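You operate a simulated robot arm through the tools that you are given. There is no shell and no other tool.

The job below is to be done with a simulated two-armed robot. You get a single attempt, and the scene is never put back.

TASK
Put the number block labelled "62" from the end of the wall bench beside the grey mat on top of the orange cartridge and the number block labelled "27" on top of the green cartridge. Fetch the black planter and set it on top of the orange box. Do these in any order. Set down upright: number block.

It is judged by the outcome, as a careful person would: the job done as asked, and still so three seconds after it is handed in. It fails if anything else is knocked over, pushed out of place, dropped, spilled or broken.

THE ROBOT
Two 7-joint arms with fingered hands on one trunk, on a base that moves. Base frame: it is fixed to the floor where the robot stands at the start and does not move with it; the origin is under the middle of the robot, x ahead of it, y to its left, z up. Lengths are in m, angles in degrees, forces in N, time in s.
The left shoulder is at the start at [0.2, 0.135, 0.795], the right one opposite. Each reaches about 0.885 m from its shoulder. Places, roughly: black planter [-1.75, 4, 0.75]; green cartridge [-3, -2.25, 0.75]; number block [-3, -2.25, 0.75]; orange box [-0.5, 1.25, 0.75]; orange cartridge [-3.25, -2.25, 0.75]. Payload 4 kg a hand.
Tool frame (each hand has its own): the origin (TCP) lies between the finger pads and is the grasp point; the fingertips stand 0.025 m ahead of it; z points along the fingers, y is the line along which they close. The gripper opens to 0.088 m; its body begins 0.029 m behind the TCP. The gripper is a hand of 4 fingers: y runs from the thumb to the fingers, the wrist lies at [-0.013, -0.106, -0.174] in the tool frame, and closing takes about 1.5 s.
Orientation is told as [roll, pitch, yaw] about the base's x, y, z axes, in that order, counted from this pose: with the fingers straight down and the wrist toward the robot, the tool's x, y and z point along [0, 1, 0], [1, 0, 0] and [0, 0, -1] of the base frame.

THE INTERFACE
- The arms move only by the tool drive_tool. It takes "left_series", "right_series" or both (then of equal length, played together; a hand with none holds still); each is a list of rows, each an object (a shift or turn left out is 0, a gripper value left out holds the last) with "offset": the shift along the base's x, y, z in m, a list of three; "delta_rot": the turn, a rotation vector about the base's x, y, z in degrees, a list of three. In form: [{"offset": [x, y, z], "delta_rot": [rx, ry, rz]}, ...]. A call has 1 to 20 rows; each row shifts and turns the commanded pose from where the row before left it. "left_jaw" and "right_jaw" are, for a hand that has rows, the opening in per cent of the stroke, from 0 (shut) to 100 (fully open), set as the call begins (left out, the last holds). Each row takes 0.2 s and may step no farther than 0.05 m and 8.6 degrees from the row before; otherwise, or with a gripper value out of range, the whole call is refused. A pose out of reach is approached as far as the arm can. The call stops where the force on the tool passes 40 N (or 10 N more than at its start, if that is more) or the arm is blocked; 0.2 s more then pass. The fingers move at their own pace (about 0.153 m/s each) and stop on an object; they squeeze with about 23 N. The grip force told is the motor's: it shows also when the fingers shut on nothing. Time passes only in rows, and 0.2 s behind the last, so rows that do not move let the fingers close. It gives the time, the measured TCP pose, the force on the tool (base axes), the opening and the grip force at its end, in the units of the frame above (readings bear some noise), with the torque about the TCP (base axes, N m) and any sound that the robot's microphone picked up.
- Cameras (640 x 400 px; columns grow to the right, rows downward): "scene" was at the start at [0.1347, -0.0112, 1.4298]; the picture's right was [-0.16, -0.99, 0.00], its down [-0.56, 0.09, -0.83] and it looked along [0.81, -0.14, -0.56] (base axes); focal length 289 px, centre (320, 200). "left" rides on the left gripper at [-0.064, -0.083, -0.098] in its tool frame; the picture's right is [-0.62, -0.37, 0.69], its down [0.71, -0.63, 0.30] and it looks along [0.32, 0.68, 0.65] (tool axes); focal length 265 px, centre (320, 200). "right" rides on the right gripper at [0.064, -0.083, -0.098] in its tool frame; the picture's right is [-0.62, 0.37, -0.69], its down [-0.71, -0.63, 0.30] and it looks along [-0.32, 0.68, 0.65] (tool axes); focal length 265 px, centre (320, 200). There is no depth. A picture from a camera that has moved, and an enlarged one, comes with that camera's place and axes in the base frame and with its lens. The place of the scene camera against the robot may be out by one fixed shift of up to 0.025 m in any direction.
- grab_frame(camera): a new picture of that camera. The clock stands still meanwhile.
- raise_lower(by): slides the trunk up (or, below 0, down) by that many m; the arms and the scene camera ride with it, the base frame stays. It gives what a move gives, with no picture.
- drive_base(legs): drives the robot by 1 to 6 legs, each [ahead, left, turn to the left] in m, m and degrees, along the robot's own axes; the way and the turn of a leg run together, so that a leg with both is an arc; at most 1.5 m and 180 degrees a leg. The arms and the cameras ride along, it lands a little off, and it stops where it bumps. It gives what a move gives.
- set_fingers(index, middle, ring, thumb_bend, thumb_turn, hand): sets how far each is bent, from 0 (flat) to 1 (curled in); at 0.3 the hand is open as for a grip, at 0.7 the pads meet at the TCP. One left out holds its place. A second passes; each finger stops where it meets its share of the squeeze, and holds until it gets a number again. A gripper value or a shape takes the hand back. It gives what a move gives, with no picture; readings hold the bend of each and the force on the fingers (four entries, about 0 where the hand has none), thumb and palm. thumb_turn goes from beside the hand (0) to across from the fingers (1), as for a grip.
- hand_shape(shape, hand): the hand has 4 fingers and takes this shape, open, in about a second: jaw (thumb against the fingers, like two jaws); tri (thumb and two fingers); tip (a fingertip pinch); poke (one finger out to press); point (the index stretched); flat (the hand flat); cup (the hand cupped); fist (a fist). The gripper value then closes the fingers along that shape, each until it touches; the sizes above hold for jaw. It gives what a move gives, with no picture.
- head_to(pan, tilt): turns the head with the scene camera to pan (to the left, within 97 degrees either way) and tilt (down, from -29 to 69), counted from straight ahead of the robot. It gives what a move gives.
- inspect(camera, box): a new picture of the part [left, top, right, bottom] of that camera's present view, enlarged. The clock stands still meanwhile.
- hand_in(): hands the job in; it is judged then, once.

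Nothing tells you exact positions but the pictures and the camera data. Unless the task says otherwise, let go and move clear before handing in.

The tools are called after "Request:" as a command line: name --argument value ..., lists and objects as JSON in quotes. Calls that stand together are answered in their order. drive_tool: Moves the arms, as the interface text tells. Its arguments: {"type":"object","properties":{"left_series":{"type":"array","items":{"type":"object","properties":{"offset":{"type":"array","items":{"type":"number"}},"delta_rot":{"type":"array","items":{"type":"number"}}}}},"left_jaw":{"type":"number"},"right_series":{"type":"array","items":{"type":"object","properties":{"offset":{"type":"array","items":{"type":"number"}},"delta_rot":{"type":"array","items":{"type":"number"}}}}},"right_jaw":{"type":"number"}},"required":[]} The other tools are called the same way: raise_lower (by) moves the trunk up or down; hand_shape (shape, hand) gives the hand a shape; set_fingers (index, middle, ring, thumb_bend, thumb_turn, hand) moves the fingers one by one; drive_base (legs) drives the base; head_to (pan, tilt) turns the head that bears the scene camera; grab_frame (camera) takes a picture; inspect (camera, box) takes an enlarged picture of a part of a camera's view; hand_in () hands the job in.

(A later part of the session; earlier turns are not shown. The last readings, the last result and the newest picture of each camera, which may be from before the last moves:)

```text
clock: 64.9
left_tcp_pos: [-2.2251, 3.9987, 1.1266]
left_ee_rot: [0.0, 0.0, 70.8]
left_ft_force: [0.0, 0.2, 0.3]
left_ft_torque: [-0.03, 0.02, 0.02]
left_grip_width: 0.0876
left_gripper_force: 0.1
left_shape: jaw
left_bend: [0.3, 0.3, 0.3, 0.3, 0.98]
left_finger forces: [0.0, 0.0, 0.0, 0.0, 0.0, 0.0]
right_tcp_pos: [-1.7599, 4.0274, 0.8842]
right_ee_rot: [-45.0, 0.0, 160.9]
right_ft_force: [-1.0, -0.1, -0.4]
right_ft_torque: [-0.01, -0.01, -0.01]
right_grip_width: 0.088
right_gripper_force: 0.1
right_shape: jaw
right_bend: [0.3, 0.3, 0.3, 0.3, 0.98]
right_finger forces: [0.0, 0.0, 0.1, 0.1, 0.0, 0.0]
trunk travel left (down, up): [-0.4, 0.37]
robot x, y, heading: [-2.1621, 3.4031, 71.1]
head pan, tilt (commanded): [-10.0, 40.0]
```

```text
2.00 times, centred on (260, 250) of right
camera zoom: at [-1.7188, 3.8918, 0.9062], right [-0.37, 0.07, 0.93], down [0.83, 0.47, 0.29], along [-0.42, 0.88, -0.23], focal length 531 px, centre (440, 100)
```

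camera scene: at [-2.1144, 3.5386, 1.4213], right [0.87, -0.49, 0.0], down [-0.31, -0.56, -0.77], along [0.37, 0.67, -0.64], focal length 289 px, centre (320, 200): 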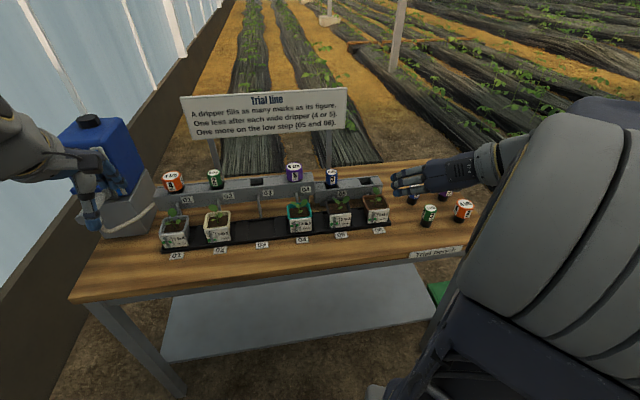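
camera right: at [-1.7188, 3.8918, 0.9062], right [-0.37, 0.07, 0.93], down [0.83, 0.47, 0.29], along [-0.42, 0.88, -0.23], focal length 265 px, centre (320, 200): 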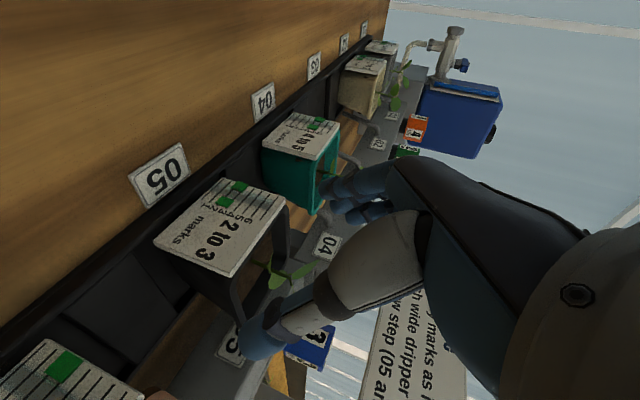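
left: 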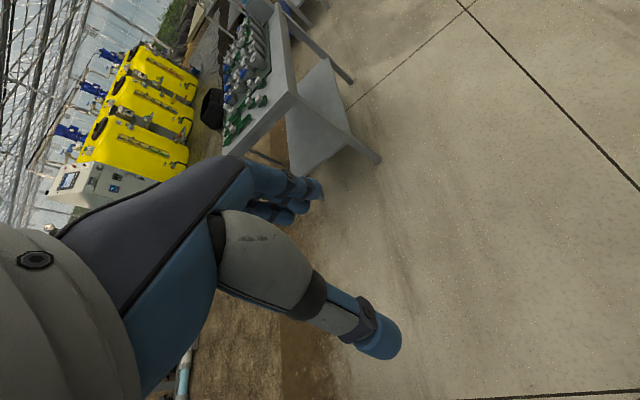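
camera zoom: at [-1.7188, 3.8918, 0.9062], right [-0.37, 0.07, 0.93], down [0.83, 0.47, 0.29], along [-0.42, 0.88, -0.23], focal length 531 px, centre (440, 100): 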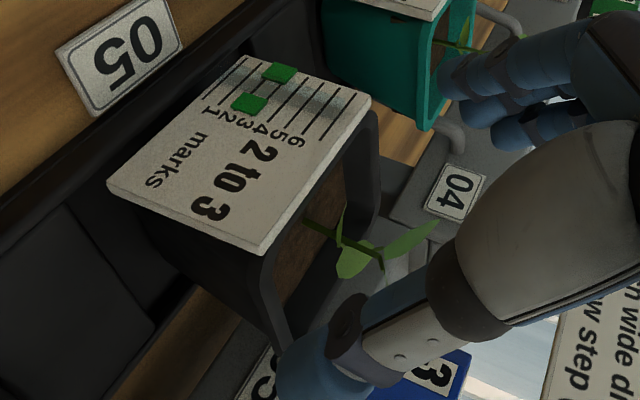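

Label centre and TCP agree laterally within 4 mm. I'll advance the final 4 cm, then close gently.

Request:
drive_tool --right_series '[{"offset": [0.0027, 0.0105, -0.0105]}, {"offset": [0.0027, 0.0105, -0.0105]}, {"offset": [0.0027, 0.0105, -0.0105]}, {"offset": [0.0027, 0.0105, -0.0105]}]'

Request:
grab_frame --camera "right"

Request:
inspect --camera "scene" --box '[280, 160, 400, 235]'

```text
clock: 65.9
left_tcp_pos: [-2.2255, 3.9991, 1.1255]
left_ee_rot: [0.0, 0.0, 70.8]
left_ft_force: [-0.4, 1.0, 0.9]
left_ft_torque: [-0.03, 0.0, 0.03]
left_grip_width: 0.0878
left_gripper_force: 0.0
left_shape: jaw
left_bend: [0.3, 0.3, 0.3, 0.3, 0.98]
left_finger forces: [0.1, 0.0, 0.0, 0.1, 0.0, 0.0]
right_tcp_pos: [-1.7532, 4.0667, 0.8435]
right_ee_rot: [-45.0, 0.1, 160.8]
right_ft_force: [-0.2, 0.7, 2.7]
right_ft_torque: [-0.05, 0.0, 0.01]
right_grip_width: 0.0878
right_gripper_force: 0.0
right_shape: jaw
right_bend: [0.3, 0.3, 0.3, 0.29, 0.98]
right_finger forces: [0.6, 0.1, 0.0, 0.1, 0.7, 0.1]
trunk travel left (down, up): [-0.4, 0.37]
robot x, y, heading: [-2.1633, 3.403, 70.8]
head pan, tilt (commanded): [-10.0, 40.0]
```

```text
taken
camera right: at [-1.7111, 3.9307, 0.8668], right [-0.37, 0.07, 0.93], down [0.83, 0.47, 0.29], along [-0.42, 0.88, -0.23], focal length 265 px, centre (320, 200)
```

right: 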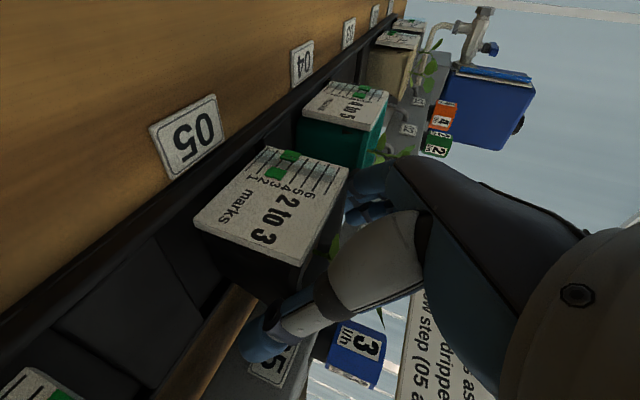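

```text
5.33 times, centred on (340, 198) of scene
camera zoom: at [-2.1144, 3.5385, 1.4214], right [0.87, -0.49, 0.0], down [-0.31, -0.56, -0.77], along [0.37, 0.67, -0.64], focal length 1541 px, centre (213, 213)
```

zoom: 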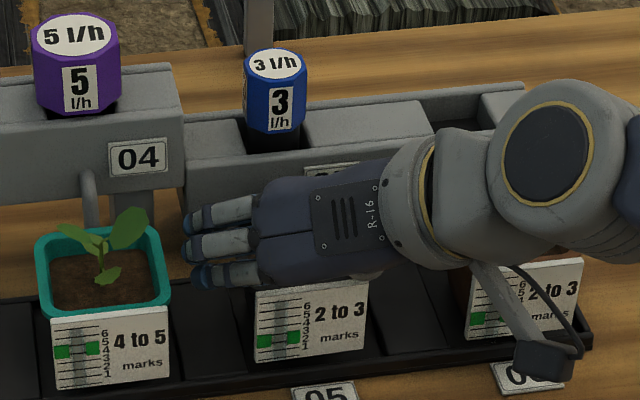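

The hand is straddling the pot (light finger and thumb contact). Now I close the grip.

Request:
drive_tool --right_series '[{}, {}, {}, {}, {}, {}, {}, {}]' --right_jaw 0

Request:
grab_frame --camera "right"

Request:
inspect --camera "scene" --box '[280, 160, 400, 235]'

```text
clock: 67.7
left_tcp_pos: [-2.2253, 3.9994, 1.1255]
left_ee_rot: [0.1, 0.0, 70.8]
left_ft_force: [1.1, 0.7, 0.2]
left_ft_torque: [-0.02, 0.0, 0.0]
left_grip_width: 0.0878
left_gripper_force: 0.0
left_shape: jaw
left_bend: [0.3, 0.3, 0.3, 0.3, 0.98]
left_finger forces: [0.0, 0.0, 0.0, 0.0, 0.0, 0.0]
right_tcp_pos: [-1.7522, 4.0662, 0.844]
right_ee_rot: [-45.1, 0.1, 160.8]
right_ft_force: [0.3, 1.3, 2.6]
right_ft_torque: [0.16, -0.04, 0.03]
right_grip_width: 0.0678
right_gripper_force: 23.1
right_shape: jaw
right_bend: [0.31, 0.37, 0.37, 0.46, 0.99]
right_finger forces: [15.2, 10.0, 5.3, 0.1, 27.0, 0.1]
trunk travel left (down, up): [-0.4, 0.37]
robot x, y, heading: [-2.1649, 3.4033, 70.7]
head pan, tilt (commanded): [-10.0, 40.0]
```

```text
taken
camera right: at [-1.7112, 3.9307, 0.8668], right [-0.37, 0.07, 0.93], down [0.83, 0.47, 0.29], along [-0.42, 0.88, -0.23], focal length 265 px, centre (320, 200)
```

right: 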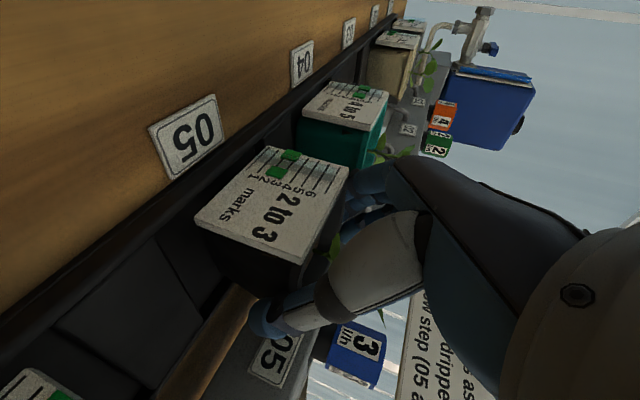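

```text
5.33 times, centred on (340, 198) of scene
camera zoom: at [-2.1144, 3.5385, 1.4213], right [0.87, -0.49, 0.0], down [-0.31, -0.56, -0.77], along [0.37, 0.67, -0.64], focal length 1541 px, centre (213, 213)
```

zoom: 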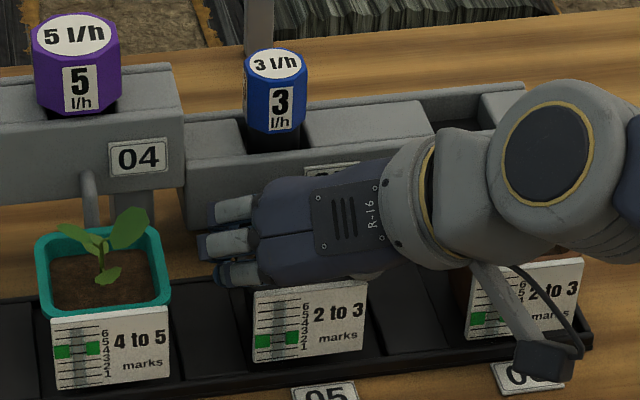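

The planter is held (grip width 0.068 m, forces on all fingers). I lift it slightly and check.

Request:
drive_tool --right_series '[{"offset": [0, 0, 0.012]}, {"offset": [-0.001, -0.003, 0.015]}, {"offset": [-0.002, -0.006, 0.02]}, {"offset": [-0.003, -0.009, 0.025]}]'

Request:
grab_frame --camera "right"

Request:
inspect --camera "scene" --box '[270, 130, 430, 230]'

```text
clock: 68.7
left_tcp_pos: [-2.2235, 4.0001, 1.126]
left_ee_rot: [0.0, 0.0, 70.7]
left_ft_force: [0.5, 0.1, 0.2]
left_ft_torque: [0.03, 0.01, 0.02]
left_grip_width: 0.0875
left_gripper_force: 0.1
left_shape: jaw
left_bend: [0.3, 0.3, 0.3, 0.3, 0.98]
left_finger forces: [0.1, 0.0, 0.0, 0.1, 0.0, 0.0]
right_tcp_pos: [-1.7569, 4.0494, 0.914]
right_ee_rot: [-44.9, 0.1, 160.8]
right_ft_force: [0.2, 0.9, -1.2]
right_ft_torque: [-0.03, 0.0, 0.02]
right_grip_width: 0.0673
right_gripper_force: 23.1
right_shape: jaw
right_bend: [0.31, 0.38, 0.37, 0.47, 0.98]
right_finger forces: [15.3, 9.7, 3.7, 0.0, 26.7, 0.0]
trunk travel left (down, up): [-0.4, 0.37]
robot x, y, heading: [-2.163, 3.4043, 70.5]
head pan, tilt (commanded): [-10.0, 40.0]
```

```text
taken
camera right: at [-1.7158, 3.9134, 0.9369], right [-0.37, 0.07, 0.93], down [0.83, 0.47, 0.29], along [-0.42, 0.88, -0.23], focal length 265 px, centre (320, 200)
```

right: 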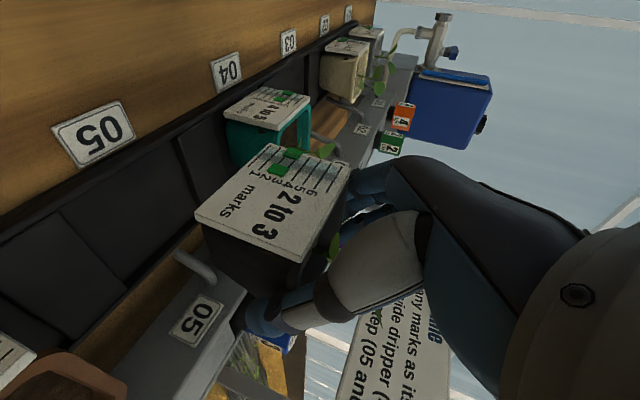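

```text
4.00 times, centred on (350, 180) of scene
camera zoom: at [-2.1144, 3.5387, 1.4213], right [0.87, -0.49, 0.0], down [-0.31, -0.56, -0.77], along [0.37, 0.67, -0.64], focal length 1156 px, centre (200, 280)
```

zoom: 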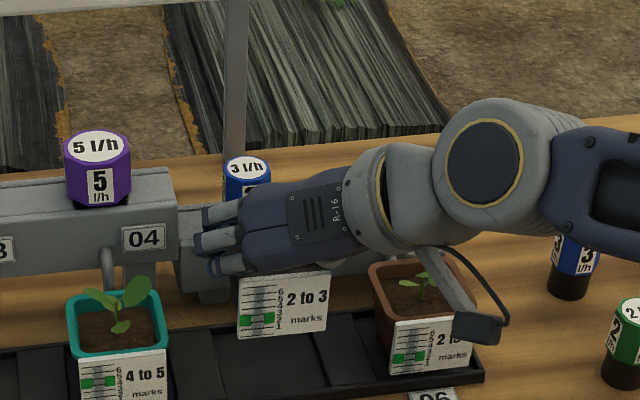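

The planter is out of the tray and the neighbours stayed in place. I raise it further and draw it back toward me for carrying.

Request:
drive_tool --right_series '[{"offset": [0, 0, 0.03]}, {"offset": [-0.006, -0.018, 0.03]}, {"offset": [-0.0132, -0.0378, 0.025]}, {"offset": [-0.0132, -0.0378, 0.02]}, {"offset": [-0.0132, -0.0378, 0.02]}, {"offset": [-0.0132, -0.0378, 0.01]}]'

Request:
head_to --pan 0 --tilt 45

Request:
grab_frame --camera "scene"

```text
clock: 70.1
left_tcp_pos: [-2.2255, 3.9999, 1.1259]
left_ee_rot: [0.0, 0.0, 70.8]
left_ft_force: [-1.4, -0.6, -0.3]
left_ft_torque: [0.02, 0.0, -0.02]
left_grip_width: 0.0877
left_gripper_force: 0.1
left_shape: jaw
left_bend: [0.3, 0.3, 0.3, 0.3, 0.98]
left_finger forces: [0.0, 0.0, 0.0, 0.1, 0.1, 0.1]
right_tcp_pos: [-1.8184, 3.8849, 1.0482]
right_ee_rot: [-45.0, 0.2, 160.9]
right_ft_force: [0.9, -0.5, -0.5]
right_ft_torque: [0.0, 0.02, -0.01]
right_grip_width: 0.0669
right_gripper_force: 23.4
right_shape: jaw
right_bend: [0.31, 0.38, 0.37, 0.47, 0.98]
right_finger forces: [15.5, 9.7, 3.8, 0.1, 26.7, 0.0]
trunk travel left (down, up): [-0.4, 0.37]
robot x, y, heading: [-2.1597, 3.4057, 70.8]
head pan, tilt (commanded): [-10.0, 40.0]
```

```text
clock: 70.8
left_tcp_pos: [-2.2251, 3.9981, 1.1265]
left_ee_rot: [0.0, 0.0, 70.9]
left_ft_force: [-0.3, 0.0, 0.0]
left_ft_torque: [0.0, -0.01, -0.05]
left_grip_width: 0.0878
left_gripper_force: 0.1
left_shape: jaw
left_bend: [0.3, 0.3, 0.3, 0.3, 0.98]
left_finger forces: [0.0, 0.1, 0.0, 0.0, 0.1, 0.1]
right_tcp_pos: [-1.8164, 3.8841, 1.049]
right_ee_rot: [-45.0, 0.0, 160.8]
right_ft_force: [-0.5, -0.6, -0.4]
right_ft_torque: [0.0, 0.01, 0.03]
right_grip_width: 0.067
right_gripper_force: 23.0
right_shape: jaw
right_bend: [0.31, 0.38, 0.37, 0.47, 0.98]
right_finger forces: [15.4, 9.6, 3.8, 0.0, 26.7, 0.0]
trunk travel left (down, up): [-0.4, 0.37]
robot x, y, heading: [-2.1658, 3.4047, 70.8]
head pan, tilt (commanded): [0.0, 45.0]
```

```text
taken
camera scene: at [-2.1291, 3.5411, 1.4141], right [0.94, -0.33, 0.0], down [-0.23, -0.67, -0.71], along [0.23, 0.67, -0.71], focal length 289 px, centre (320, 200)
```

scene: 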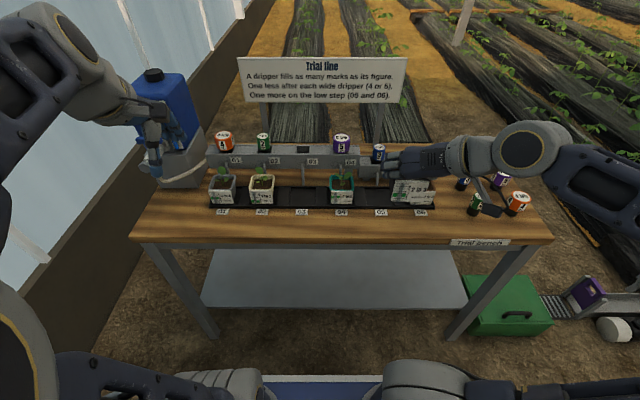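

Holding the planter upright. I'll back away from the bench, shifting slightly left to keep my right elbow clear of the green tank, after a look to the right.

Request:
drive_base --legs '[[-0.6, 0, 0]]'

Request:
head_to --pan -75 --tilt 35

Request:
grab_frame --camera "scene"

Request:
head_to --pan 80 --tilt 35

Request:
grab_frame --camera "scene"

```text
clock: 74.2
left_tcp_pos: [-2.4233, 3.4327, 1.1265]
left_ee_rot: [0.0, 0.0, 71.3]
left_ft_force: [0.3, 0.3, -0.7]
left_ft_torque: [-0.01, -0.02, -0.02]
left_grip_width: 0.0876
left_gripper_force: 0.0
left_shape: jaw
left_bend: [0.3, 0.3, 0.3, 0.3, 0.98]
left_finger forces: [0.1, 0.0, 0.0, 0.1, 0.0, 0.1]
right_tcp_pos: [-2.0158, 3.3215, 1.0494]
right_ee_rot: [-45.0, 0.1, 161.3]
right_ft_force: [0.9, 0.2, -1.0]
right_ft_torque: [-0.02, -0.03, 0.01]
right_grip_width: 0.0671
right_gripper_force: 22.9
right_shape: jaw
right_bend: [0.31, 0.38, 0.37, 0.47, 0.98]
right_finger forces: [15.4, 9.6, 3.8, 0.0, 26.7, 0.0]
trunk travel left (down, up): [-0.4, 0.37]
robot x, y, heading: [-2.357, 2.8401, 71.2]
head pan, tilt (commanded): [0.0, 45.0]
```

```text
clock: 75.7
left_tcp_pos: [-2.4239, 3.4339, 1.127]
left_ee_rot: [0.1, 0.0, 71.4]
left_ft_force: [-0.6, 0.0, -0.3]
left_ft_torque: [-0.01, 0.01, -0.01]
left_grip_width: 0.0877
left_gripper_force: 0.1
left_shape: jaw
left_bend: [0.3, 0.3, 0.3, 0.3, 0.98]
left_finger forces: [0.1, 0.0, 0.1, 0.0, 0.0, 0.1]
right_tcp_pos: [-2.0159, 3.3219, 1.0482]
right_ee_rot: [-45.0, 0.0, 161.3]
right_ft_force: [0.6, -0.4, -0.9]
right_ft_torque: [0.01, 0.0, 0.01]
right_grip_width: 0.0672
right_gripper_force: 23.0
right_shape: jaw
right_bend: [0.31, 0.38, 0.37, 0.47, 0.98]
right_finger forces: [15.4, 9.7, 3.8, 0.0, 26.7, 0.0]
trunk travel left (down, up): [-0.4, 0.37]
robot x, y, heading: [-2.3551, 2.8383, 71.2]
head pan, tilt (commanded): [-75.0, 35.0]
```

```text
taken
camera scene: at [-2.2625, 2.8932, 1.4289], right [-0.06, -1.0, 0.0], down [-0.57, 0.04, -0.82], along [0.82, -0.05, -0.57], focal length 289 px, centre (320, 200)
```

scene: 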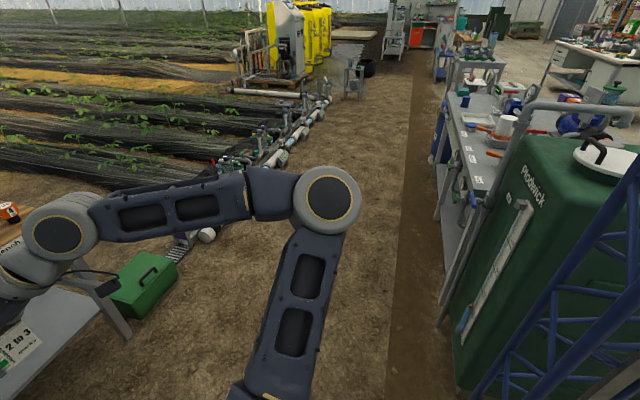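

```text
clock: 78.1
left_tcp_pos: [-2.4246, 3.433, 1.1259]
left_ee_rot: [-0.1, 0.0, 71.2]
left_ft_force: [-0.4, 0.7, 0.1]
left_ft_torque: [-0.01, 0.01, -0.03]
left_grip_width: 0.0875
left_gripper_force: 0.1
left_shape: jaw
left_bend: [0.3, 0.3, 0.3, 0.3, 0.98]
left_finger forces: [0.1, 0.0, 0.1, 0.1, 0.0, 0.0]
right_tcp_pos: [-2.0154, 3.3217, 1.0488]
right_ee_rot: [-45.0, 0.0, 161.3]
right_ft_force: [1.0, -0.4, -1.1]
right_ft_torque: [0.04, -0.03, -0.01]
right_grip_width: 0.0671
right_gripper_force: 23.0
right_shape: jaw
right_bend: [0.31, 0.38, 0.37, 0.47, 0.98]
right_finger forces: [15.4, 9.7, 3.8, 0.1, 26.7, 0.0]
trunk travel left (down, up): [-0.4, 0.37]
robot x, y, heading: [-2.3568, 2.8365, 71.4]
head pan, tilt (commanded): [80.0, 35.0]
```

```text
taken
camera scene: at [-2.4276, 2.9412, 1.4289], right [0.48, 0.88, 0.0], down [0.5, -0.28, -0.82], along [-0.72, 0.39, -0.57], focal length 289 px, centre (320, 200)
```

scene: 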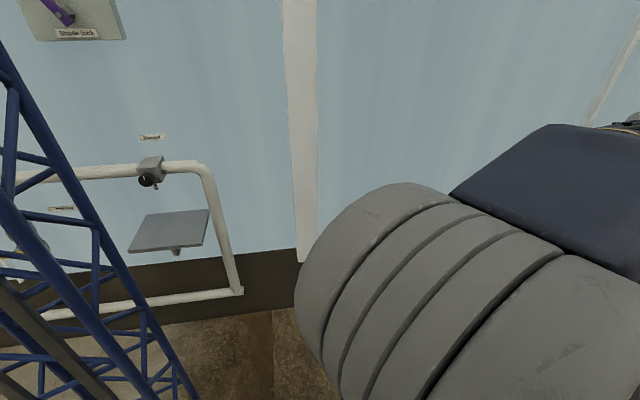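

The elbow sticks out about 0.65 m to the right, so I'll shift 0.25 m left and then reverse past the tank into the aisle.

Request:
drive_base --legs '[[-0.35, 0.25, 0], [-0.75, 0, 0], [-0.72, 0, 0]]'

Request:
head_to --pan -80 --tilt 30

Request:
grab_frame --camera "scene"

```text
clock: 87.8
left_tcp_pos: [-3.2384, 1.8046, 1.1267]
left_ee_rot: [0.0, 0.0, 71.7]
left_ft_force: [-0.8, 0.3, -0.3]
left_ft_torque: [0.02, 0.04, 0.01]
left_grip_width: 0.0877
left_gripper_force: 0.0
left_shape: jaw
left_bend: [0.3, 0.3, 0.3, 0.3, 0.98]
left_finger forces: [0.1, 0.0, 0.0, 0.1, 0.1, 0.0]
right_tcp_pos: [-2.8274, 1.6988, 1.0491]
right_ee_rot: [-44.9, 0.1, 161.8]
right_ft_force: [0.3, 0.5, -0.3]
right_ft_torque: [0.01, -0.02, 0.0]
right_grip_width: 0.0672
right_gripper_force: 23.1
right_shape: jaw
right_bend: [0.31, 0.38, 0.37, 0.47, 0.98]
right_finger forces: [15.3, 9.7, 3.8, 0.1, 26.7, 0.0]
trunk travel left (down, up): [-0.4, 0.37]
robot x, y, heading: [-3.1646, 1.2116, 71.8]
head pan, tilt (commanded): [80.0, 35.0]
```

```text
clock: 90.3
left_tcp_pos: [-3.2374, 1.8059, 1.1252]
left_ee_rot: [0.0, 0.1, 71.8]
left_ft_force: [0.6, 0.2, 0.1]
left_ft_torque: [-0.04, 0.0, -0.02]
left_grip_width: 0.0879
left_gripper_force: 0.0
left_shape: jaw
left_bend: [0.3, 0.3, 0.3, 0.3, 0.98]
left_finger forces: [0.0, 0.1, 0.1, 0.0, 0.1, 0.0]
right_tcp_pos: [-2.8282, 1.6978, 1.0502]
right_ee_rot: [-45.0, 0.1, 161.9]
right_ft_force: [-0.9, 0.0, -1.5]
right_ft_torque: [-0.02, 0.0, -0.02]
right_grip_width: 0.0667
right_gripper_force: 22.7
right_shape: jaw
right_bend: [0.31, 0.38, 0.37, 0.47, 0.98]
right_finger forces: [15.4, 9.7, 3.8, 0.0, 26.8, 0.1]
trunk travel left (down, up): [-0.4, 0.37]
robot x, y, heading: [-3.1683, 1.21, 71.9]
head pan, tilt (commanded): [-80.0, 30.0]
```

```text
taken
camera scene: at [-3.0692, 1.2598, 1.4367], right [-0.14, -0.99, 0.0], down [-0.49, 0.07, -0.87], along [0.86, -0.12, -0.5], focal length 289 px, centre (320, 200)
```

scene: 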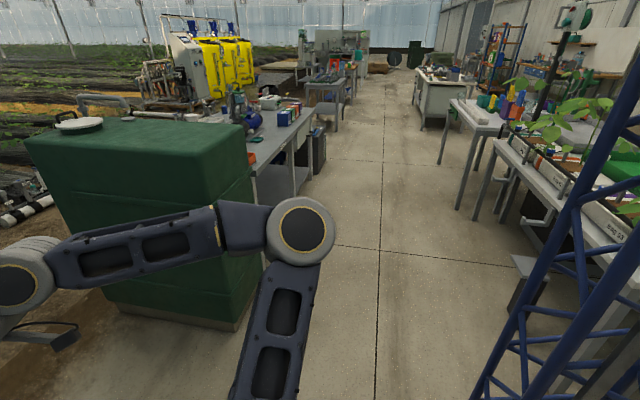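

Clear of the tank and back in the aisle. I'll align with the aisle and strafe right toward the orange box.

Request:
drive_base --legs '[[0, 0, -2], [0, -1.2, 0], [0, -1.0, 0]]'

Request:
head_to --pan -10 --tilt 40

Request:
grab_frame --camera "scene"

```text
clock: 101.2
left_tcp_pos: [-1.2289, 1.0965, 1.1256]
left_ee_rot: [0.0, 0.0, 70.8]
left_ft_force: [-0.4, -0.2, 0.4]
left_ft_torque: [0.02, 0.01, -0.01]
left_grip_width: 0.0879
left_gripper_force: 0.0
left_shape: jaw
left_bend: [0.3, 0.3, 0.3, 0.3, 0.98]
left_finger forces: [0.0, 0.0, 0.0, 0.0, 0.1, 0.0]
right_tcp_pos: [-0.8228, 0.9811, 1.0496]
right_ee_rot: [-44.9, 0.1, 160.8]
right_ft_force: [0.2, 0.3, -0.7]
right_ft_torque: [-0.01, -0.01, -0.01]
right_grip_width: 0.0671
right_gripper_force: 23.2
right_shape: jaw
right_bend: [0.31, 0.38, 0.37, 0.47, 0.98]
right_finger forces: [15.3, 9.6, 3.7, 0.1, 26.6, 0.0]
trunk travel left (down, up): [-0.4, 0.37]
robot x, y, heading: [-1.1669, 0.4977, 70.9]
head pan, tilt (commanded): [-80.0, 30.0]
```

```text
clock: 102.6
left_tcp_pos: [-1.2282, 1.0964, 1.1261]
left_ee_rot: [0.0, -0.1, 70.8]
left_ft_force: [0.0, -0.1, 0.4]
left_ft_torque: [0.01, 0.01, 0.01]
left_grip_width: 0.0879
left_gripper_force: 0.1
left_shape: jaw
left_bend: [0.3, 0.3, 0.3, 0.3, 0.98]
left_finger forces: [0.0, 0.0, 0.0, 0.1, 0.1, 0.1]
right_tcp_pos: [-0.8224, 0.9805, 1.0486]
right_ee_rot: [-45.0, 0.1, 160.8]
right_ft_force: [0.8, 0.2, -0.9]
right_ft_torque: [0.0, 0.05, -0.03]
right_grip_width: 0.0672
right_gripper_force: 22.9
right_shape: jaw
right_bend: [0.31, 0.38, 0.37, 0.47, 0.98]
right_finger forces: [15.3, 9.7, 3.8, 0.0, 26.8, 0.1]
trunk travel left (down, up): [-0.4, 0.37]
robot x, y, heading: [-1.1713, 0.5016, 71.2]
head pan, tilt (commanded): [-10.0, 40.0]
```

```text
taken
camera scene: at [-1.1193, 0.6353, 1.4213], right [0.87, -0.49, 0.0], down [-0.31, -0.56, -0.77], along [0.37, 0.67, -0.64], focal length 289 px, centre (320, 200)
```

scene: 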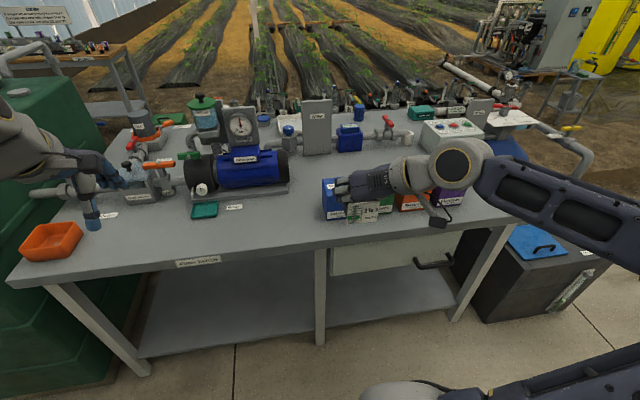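

I'm in front of the table: blue, green, orange and purple boxes in a row are behind my right hand (the open orange tray at far left is a different thing). I'll zoom to see the orange box.

Request:
inspect --camera "scene" --box '[310, 150, 490, 262]'

Request:
grab_frame --camera "right"

```text
3.56 times, centred on (400, 206) of scene
camera zoom: at [-1.1193, 0.6353, 1.4213], right [0.87, -0.49, 0.0], down [-0.31, -0.56, -0.77], along [0.37, 0.67, -0.64], focal length 1027 px, centre (36, 179)
```

zoom: 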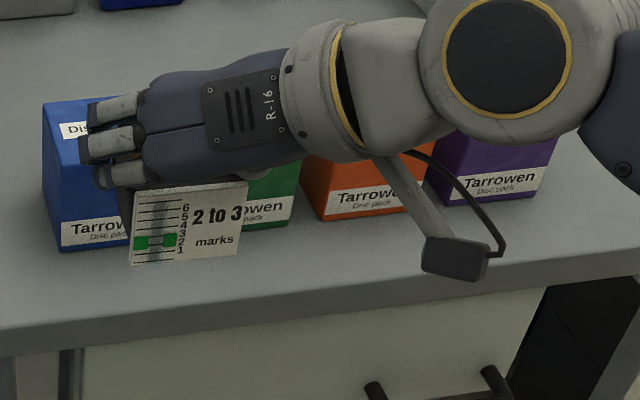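

```text
taken
camera right: at [-0.7813, 0.8452, 1.072], right [-0.37, 0.07, 0.93], down [0.83, 0.47, 0.29], along [-0.42, 0.88, -0.23], focal length 265 px, centre (320, 200)
```

right: 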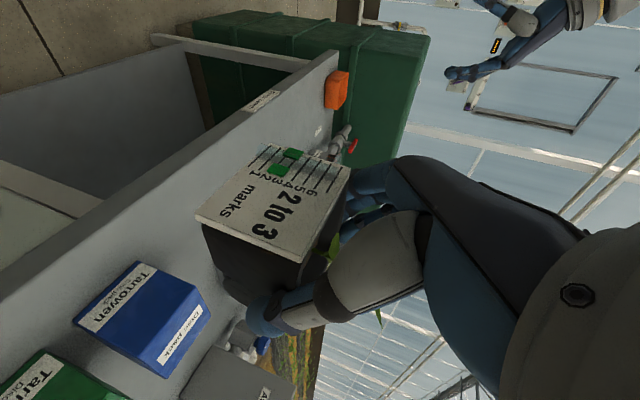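

The orange box is about 0.28 m further right. I'll raise the planter a bit and strafe right to line up.

Request:
drive_tool --right_series '[{"offset": [0, 0, 0.03]}, {"offset": [0, 0, 0.03]}, {"offset": [0, 0, 0.03]}]'

Request:
drive_base --legs '[[0, -0.27, -1]]'

Request:
grab_frame --camera "scene"

Request:
grab_frame --camera "right"

```text
clock: 103.4
left_tcp_pos: [-1.229, 1.095, 1.1264]
left_ee_rot: [-0.1, -0.1, 70.8]
left_ft_force: [-0.6, 0.0, -0.3]
left_ft_torque: [0.0, 0.01, 0.0]
left_grip_width: 0.0878
left_gripper_force: 0.0
left_shape: jaw
left_bend: [0.3, 0.3, 0.3, 0.3, 0.98]
left_finger forces: [0.1, 0.0, 0.1, 0.1, 0.0, 0.0]
right_tcp_pos: [-0.8229, 0.9816, 1.1376]
right_ee_rot: [-44.9, 0.0, 160.8]
right_ft_force: [-0.5, 0.2, -1.4]
right_ft_torque: [-0.01, 0.0, 0.01]
right_grip_width: 0.0673
right_gripper_force: 23.0
right_shape: jaw
right_bend: [0.31, 0.38, 0.37, 0.47, 0.98]
right_finger forces: [15.3, 9.5, 3.7, 0.0, 26.6, 0.0]
trunk travel left (down, up): [-0.4, 0.37]
robot x, y, heading: [-1.1663, 0.5008, 71.0]
head pan, tilt (commanded): [-10.0, 40.0]
```

```text
clock: 105.2
left_tcp_pos: [-0.9719, 1.0069, 1.1271]
left_ee_rot: [0.0, 0.1, 70.0]
left_ft_force: [0.3, -0.5, 0.5]
left_ft_torque: [-0.04, -0.01, -0.01]
left_grip_width: 0.0877
left_gripper_force: 0.0
left_shape: jaw
left_bend: [0.3, 0.3, 0.3, 0.3, 0.98]
left_finger forces: [0.0, 0.1, 0.0, 0.1, 0.1, 0.0]
right_tcp_pos: [-0.5652, 0.8886, 1.1365]
right_ee_rot: [-45.1, 0.2, 159.9]
right_ft_force: [0.6, 1.0, -0.6]
right_ft_torque: [-0.03, 0.02, 0.02]
right_grip_width: 0.0672
right_gripper_force: 23.2
right_shape: jaw
right_bend: [0.31, 0.38, 0.37, 0.47, 0.98]
right_finger forces: [15.3, 9.7, 3.7, 0.0, 26.6, 0.0]
trunk travel left (down, up): [-0.4, 0.37]
robot x, y, heading: [-0.9172, 0.4107, 70.0]
head pan, tilt (commanded): [-10.0, 40.0]
```

```text
taken
camera scene: at [-0.8671, 0.5453, 1.4213], right [0.87, -0.5, 0.0], down [-0.32, -0.56, -0.77], along [0.38, 0.66, -0.64], focal length 289 px, centre (320, 200)
```

scene: 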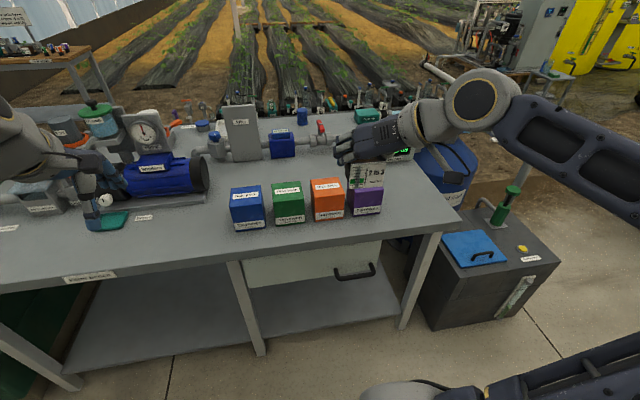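

```text
taken
camera right: at [-0.5272, 0.7516, 1.1602], right [-0.36, 0.08, 0.93], down [0.84, 0.46, 0.29], along [-0.41, 0.88, -0.23], focal length 265 px, centre (320, 200)
```

right: 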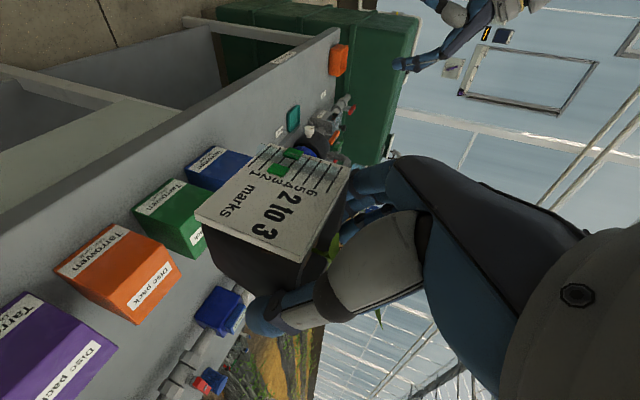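

Now both cameras see the orange box. I'll zoom in to measure its top corners.

Request:
inspect --camera "scene" --box '[290, 165, 390, 228]'

Request:
inspect --camera "right" --box '[40, 200, 200, 340]'

```text
6.35 times, centred on (340, 196) of scene
camera zoom: at [-0.8671, 0.5453, 1.4213], right [0.87, -0.5, 0.0], down [-0.32, -0.56, -0.77], along [0.38, 0.66, -0.64], focal length 1834 px, centre (193, 222)
```

zoom: 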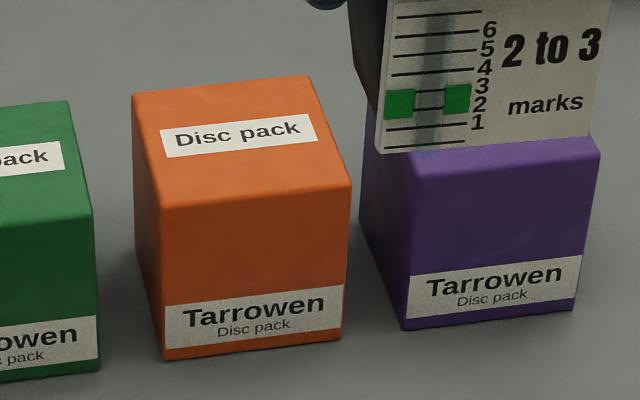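

```text
2.86 times, centred on (120, 270) of right
camera zoom: at [-0.5272, 0.7516, 1.1602], right [-0.36, 0.08, 0.93], down [0.84, 0.46, 0.29], along [-0.41, 0.88, -0.23], focal length 758 px, centre (891, 0)
```

zoom: 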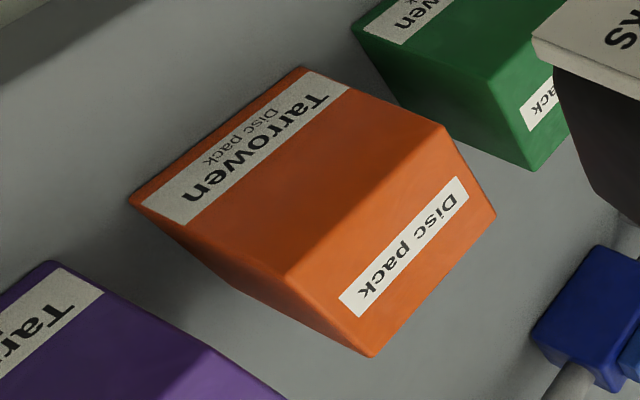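

I'll lower the hand by 9 cm (still well above the boxes) to get a second viewpoint for an accurate fix.

Request:
drive_tool --right_series '[{"offset": [0, 0, -0.045]}, {"offset": [0, 0, -0.045]}]'

Request:
grab_frame --camera "right"

Request:
inspect --camera "right" --box '[60, 190, 260, 340]'

```text
clock: 105.8
left_tcp_pos: [-0.9705, 1.008, 1.1257]
left_ee_rot: [0.0, 0.0, 70.0]
left_ft_force: [-0.1, -0.1, 0.5]
left_ft_torque: [-0.02, -0.03, -0.03]
left_grip_width: 0.0878
left_gripper_force: 0.0
left_shape: jaw
left_bend: [0.3, 0.3, 0.3, 0.3, 0.98]
left_finger forces: [0.0, 0.0, 0.0, 0.0, 0.1, 0.0]
right_tcp_pos: [-0.5646, 0.8892, 1.0495]
right_ee_rot: [-45.0, 0.1, 160.0]
right_ft_force: [1.0, 0.3, 0.1]
right_ft_torque: [0.03, -0.03, 0.02]
right_grip_width: 0.067
right_gripper_force: 23.6
right_shape: jaw
right_bend: [0.31, 0.38, 0.38, 0.47, 0.98]
right_finger forces: [15.1, 9.6, 3.7, 0.1, 26.5, 0.0]
trunk travel left (down, up): [-0.4, 0.37]
robot x, y, heading: [-0.9174, 0.4098, 70.1]
head pan, tilt (commanded): [-10.0, 40.0]
```

```text
taken
camera right: at [-0.5255, 0.7527, 1.0714], right [-0.36, 0.08, 0.93], down [0.84, 0.46, 0.29], along [-0.41, 0.88, -0.23], focal length 265 px, centre (320, 200)
```

right: 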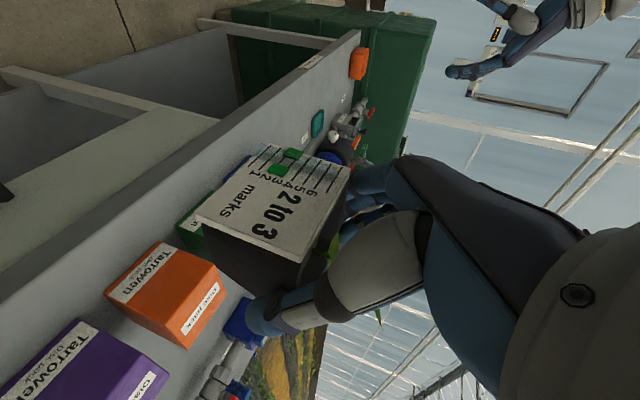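

```text
2.67 times, centred on (160, 265) of right
camera zoom: at [-0.5255, 0.7527, 1.0714], right [-0.36, 0.08, 0.93], down [0.84, 0.46, 0.29], along [-0.41, 0.88, -0.23], focal length 708 px, centre (747, 27)
```

zoom: 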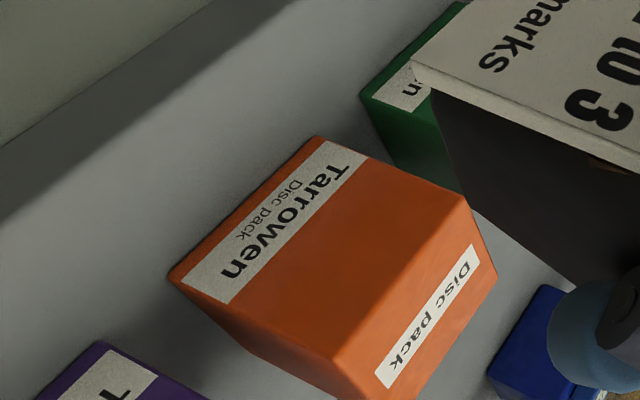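

Two hand-camera views agree: the orange box top is centred near [-0.493, 1.132] at z≈0.875 (about 0.09 m square). I'll come 8 cm closer with the base.

Request:
drive_base --legs '[[0.08, 0, 0]]'

Request:
inspect --camera "right" --box '[60, 190, 300, 370]'

```text
clock: 106.9
left_tcp_pos: [-0.9461, 1.0797, 1.1263]
left_ee_rot: [0.0, 0.0, 70.1]
left_ft_force: [0.6, 0.3, 0.3]
left_ft_torque: [0.0, -0.01, -0.02]
left_grip_width: 0.0875
left_gripper_force: 0.0
left_shape: jaw
left_bend: [0.3, 0.3, 0.3, 0.3, 0.98]
left_finger forces: [0.1, 0.1, 0.0, 0.1, 0.0, 0.1]
right_tcp_pos: [-0.5391, 0.9623, 1.0488]
right_ee_rot: [-44.9, 0.2, 160.1]
right_ft_force: [-0.4, -0.2, -0.3]
right_ft_torque: [-0.03, 0.03, 0.0]
right_grip_width: 0.0672
right_gripper_force: 23.1
right_shape: jaw
right_bend: [0.31, 0.38, 0.38, 0.47, 0.98]
right_finger forces: [15.2, 9.6, 3.7, 0.1, 26.5, 0.0]
trunk travel left (down, up): [-0.4, 0.37]
robot x, y, heading: [-0.8896, 0.4863, 70.1]
head pan, tilt (commanded): [-10.0, 40.0]
```

```text
2.22 times, centred on (180, 280) of right
camera zoom: at [-0.4995, 0.8263, 1.0717], right [-0.36, 0.08, 0.93], down [0.84, 0.46, 0.29], along [-0.41, 0.88, -0.23], focal length 590 px, centre (631, 22)
```

zoom: 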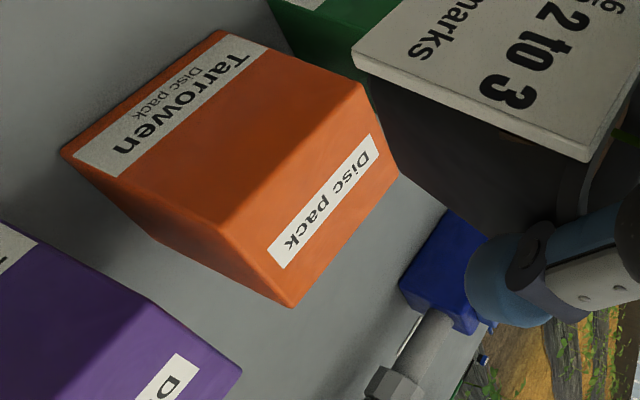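

The estimate holds ([-0.492, 1.133]). I'll carry the planter over the box at a safe height.

Request:
drive_tool --right_series '[{"offset": [0.0086, 0.0331, -0.01]}, {"offset": [0.0086, 0.0331, -0.01]}, {"offset": [0.0086, 0.0331, -0.01]}, {"offset": [0.0086, 0.0331, -0.01]}, {"offset": [0.0086, 0.0331, -0.01]}]'

Request:
grab_frame --camera "right"

Request:
inspect --camera "scene" --box '[240, 110, 480, 260]'

```text
clock: 108.1
left_tcp_pos: [-0.9457, 1.0793, 1.1262]
left_ee_rot: [0.1, 0.0, 70.0]
left_ft_force: [-0.8, 0.0, 0.8]
left_ft_torque: [-0.01, 0.0, -0.03]
left_grip_width: 0.0878
left_gripper_force: 0.0
left_shape: jaw
left_bend: [0.3, 0.3, 0.3, 0.3, 0.98]
left_finger forces: [0.0, 0.0, 0.1, 0.0, 0.0, 0.1]
right_tcp_pos: [-0.4981, 1.1323, 0.9986]
right_ee_rot: [-44.9, 0.1, 160.1]
right_ft_force: [0.2, -0.6, -1.4]
right_ft_torque: [0.02, -0.03, -0.02]
right_grip_width: 0.0671
right_gripper_force: 23.6
right_shape: jaw
right_bend: [0.31, 0.38, 0.38, 0.47, 0.98]
right_finger forces: [15.2, 9.7, 3.8, 0.0, 26.5, 0.1]
trunk travel left (down, up): [-0.4, 0.37]
robot x, y, heading: [-0.893, 0.4855, 70.1]
head pan, tilt (commanded): [-10.0, 40.0]
```

```text
taken
camera right: at [-0.4584, 0.9953, 1.0218], right [-0.36, 0.08, 0.93], down [0.84, 0.46, 0.29], along [-0.41, 0.88, -0.23], focal length 265 px, centre (320, 200)
```

right: 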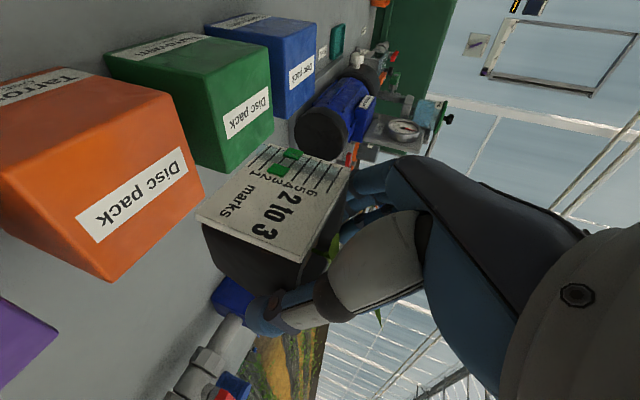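

```text
2.67 times, centred on (360, 185) of scene
camera zoom: at [-0.8409, 0.6181, 1.4214], right [0.87, -0.5, 0.0], down [-0.32, -0.56, -0.77], along [0.38, 0.66, -0.64], focal length 770 px, centre (213, 240)
```

zoom: 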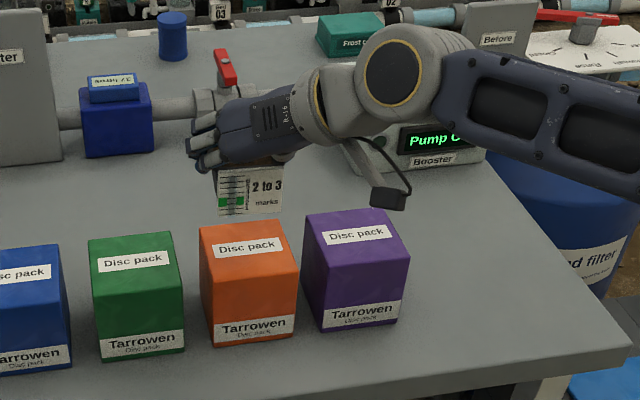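

The planter is right above the orange box. I lower it most of the way.

Request:
drive_tool --right_series '[{"offset": [0.001, -0.002, -0.015]}, {"offset": [0.001, -0.002, -0.015]}, {"offset": [0, 0, -0.012]}]'

Request:
grab_frame --camera "right"

Request:
inspect --camera "scene" --box '[290, 140, 410, 220]'

```text
clock: 108.9
left_tcp_pos: [-0.946, 1.0817, 1.1257]
left_ee_rot: [0.0, -0.1, 70.1]
left_ft_force: [-0.3, -0.3, 0.1]
left_ft_torque: [-0.04, -0.02, -0.01]
left_grip_width: 0.0881
left_gripper_force: 0.0
left_shape: jaw
left_bend: [0.3, 0.3, 0.3, 0.3, 0.98]
left_finger forces: [0.1, 0.0, 0.1, 0.0, 0.1, 0.0]
right_tcp_pos: [-0.4939, 1.1235, 0.9561]
right_ee_rot: [-45.0, 0.1, 160.1]
right_ft_force: [-0.1, -0.4, -0.7]
right_ft_torque: [-0.01, 0.02, 0.01]
right_grip_width: 0.0671
right_gripper_force: 23.2
right_shape: jaw
right_bend: [0.31, 0.38, 0.38, 0.47, 0.98]
right_finger forces: [15.2, 9.5, 3.8, 0.1, 26.4, 0.0]
trunk travel left (down, up): [-0.4, 0.37]
robot x, y, heading: [-0.8891, 0.4833, 70.2]
head pan, tilt (commanded): [-10.0, 40.0]
```

```text
taken
camera right: at [-0.4544, 0.988, 0.9796], right [-0.36, 0.08, 0.93], down [0.84, 0.46, 0.29], along [-0.41, 0.88, -0.23], focal length 265 px, centre (320, 200)
```

right: 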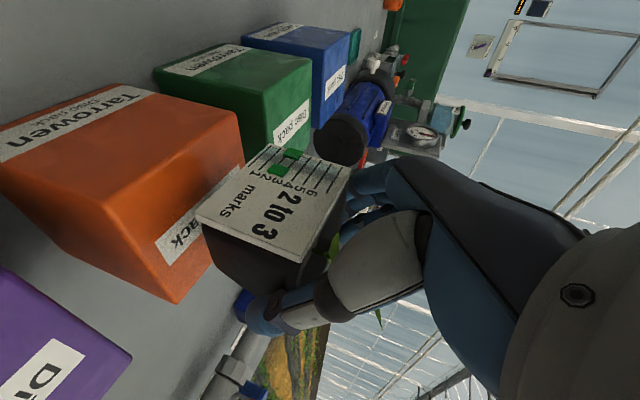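

```text
5.00 times, centred on (350, 180) of scene
camera zoom: at [-0.8409, 0.6184, 1.4213], right [0.87, -0.5, 0.0], down [-0.32, -0.56, -0.77], along [0.38, 0.66, -0.64], focal length 1445 px, centre (170, 300)
```

zoom: 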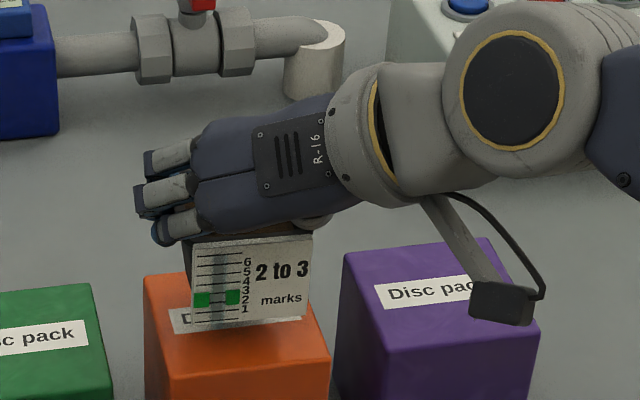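

Alignment looks right. I lower in small steps, watching the force.

Request:
drive_tool --right_series '[{"offset": [0, 0.001, -0.006]}, {"offset": [0, 0.001, -0.006]}]'

Request:
inspect --camera "scene" --box '[310, 150, 390, 220]'

Request:
inspect --camera "right" --box '[140, 120, 360, 320]'

```text
clock: 109.5
left_tcp_pos: [-0.9461, 1.08, 1.1259]
left_ee_rot: [0.0, 0.0, 70.1]
left_ft_force: [0.3, 0.4, -0.4]
left_ft_torque: [0.0, 0.02, -0.01]
left_grip_width: 0.0878
left_gripper_force: 0.1
left_shape: jaw
left_bend: [0.3, 0.3, 0.3, 0.3, 0.98]
left_finger forces: [0.0, 0.1, 0.0, 0.0, 0.0, 0.1]
right_tcp_pos: [-0.4943, 1.1261, 0.9437]
right_ee_rot: [-44.9, 0.0, 160.1]
right_ft_force: [0.8, -0.1, -1.0]
right_ft_torque: [-0.01, 0.03, 0.0]
right_grip_width: 0.067
right_gripper_force: 22.9
right_shape: jaw
right_bend: [0.31, 0.38, 0.38, 0.47, 0.98]
right_finger forces: [15.0, 9.6, 3.7, 0.0, 26.4, 0.0]
trunk travel left (down, up): [-0.4, 0.37]
robot x, y, heading: [-0.8874, 0.4853, 70.0]
head pan, tilt (commanded): [-10.0, 40.0]
```

```text
5.71 times, centred on (350, 185) of scene
camera zoom: at [-0.8409, 0.6184, 1.4213], right [0.87, -0.5, 0.0], down [-0.32, -0.56, -0.77], along [0.38, 0.66, -0.64], focal length 1651 px, centre (149, 286)
```

zoom: 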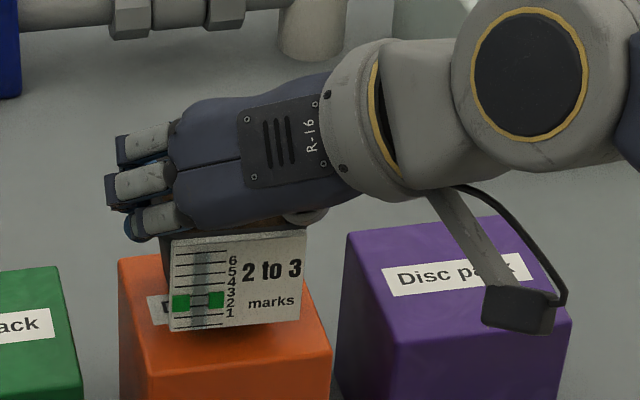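

```text
2.00 times, centred on (250, 220) of right
camera zoom: at [-0.4544, 0.9905, 0.9671], right [-0.36, 0.08, 0.93], down [0.84, 0.46, 0.29], along [-0.41, 0.88, -0.23], focal length 531 px, centre (460, 160)
```

zoom: 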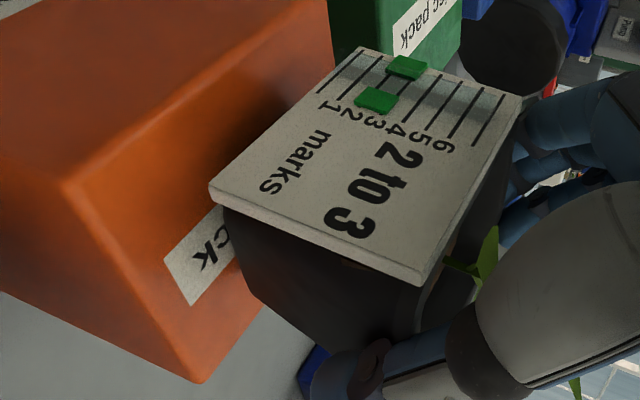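

Still a small gap. I keep lowering in millimetre steps.

Request:
drive_tool --right_series '[{"offset": [0, 0, -0.003]}, {"offset": [0, 0, -0.003]}]'

Request:
inspect --camera "right" --box '[140, 120, 360, 320]'

```text
clock: 110.1
left_tcp_pos: [-0.9456, 1.0809, 1.1264]
left_ee_rot: [0.0, 0.0, 70.0]
left_ft_force: [-0.5, 0.2, 0.2]
left_ft_torque: [0.01, 0.0, 0.01]
left_grip_width: 0.0876
left_gripper_force: 0.1
left_shape: jaw
left_bend: [0.3, 0.3, 0.3, 0.3, 0.98]
left_finger forces: [0.0, 0.1, 0.0, 0.0, 0.0, 0.0]
right_tcp_pos: [-0.4926, 1.1261, 0.9387]
right_ee_rot: [-45.1, 0.0, 160.1]
right_ft_force: [-1.6, -2.0, 7.0]
right_ft_torque: [0.08, -0.1, 0.0]
right_grip_width: 0.0668
right_gripper_force: 22.6
right_shape: jaw
right_bend: [0.31, 0.38, 0.37, 0.47, 0.99]
right_finger forces: [14.5, 10.0, 6.1, 0.0, 27.3, 0.0]
trunk travel left (down, up): [-0.4, 0.37]
robot x, y, heading: [-0.8901, 0.4848, 70.4]
head pan, tilt (commanded): [-10.0, 40.0]
```

```text
2.00 times, centred on (250, 220) of right
camera zoom: at [-0.4547, 0.9905, 0.9624], right [-0.37, 0.08, 0.93], down [0.84, 0.46, 0.29], along [-0.41, 0.88, -0.23], focal length 531 px, centre (460, 160)
```

zoom: 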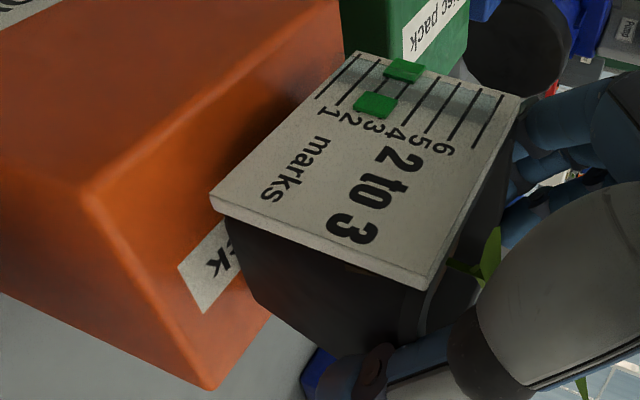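

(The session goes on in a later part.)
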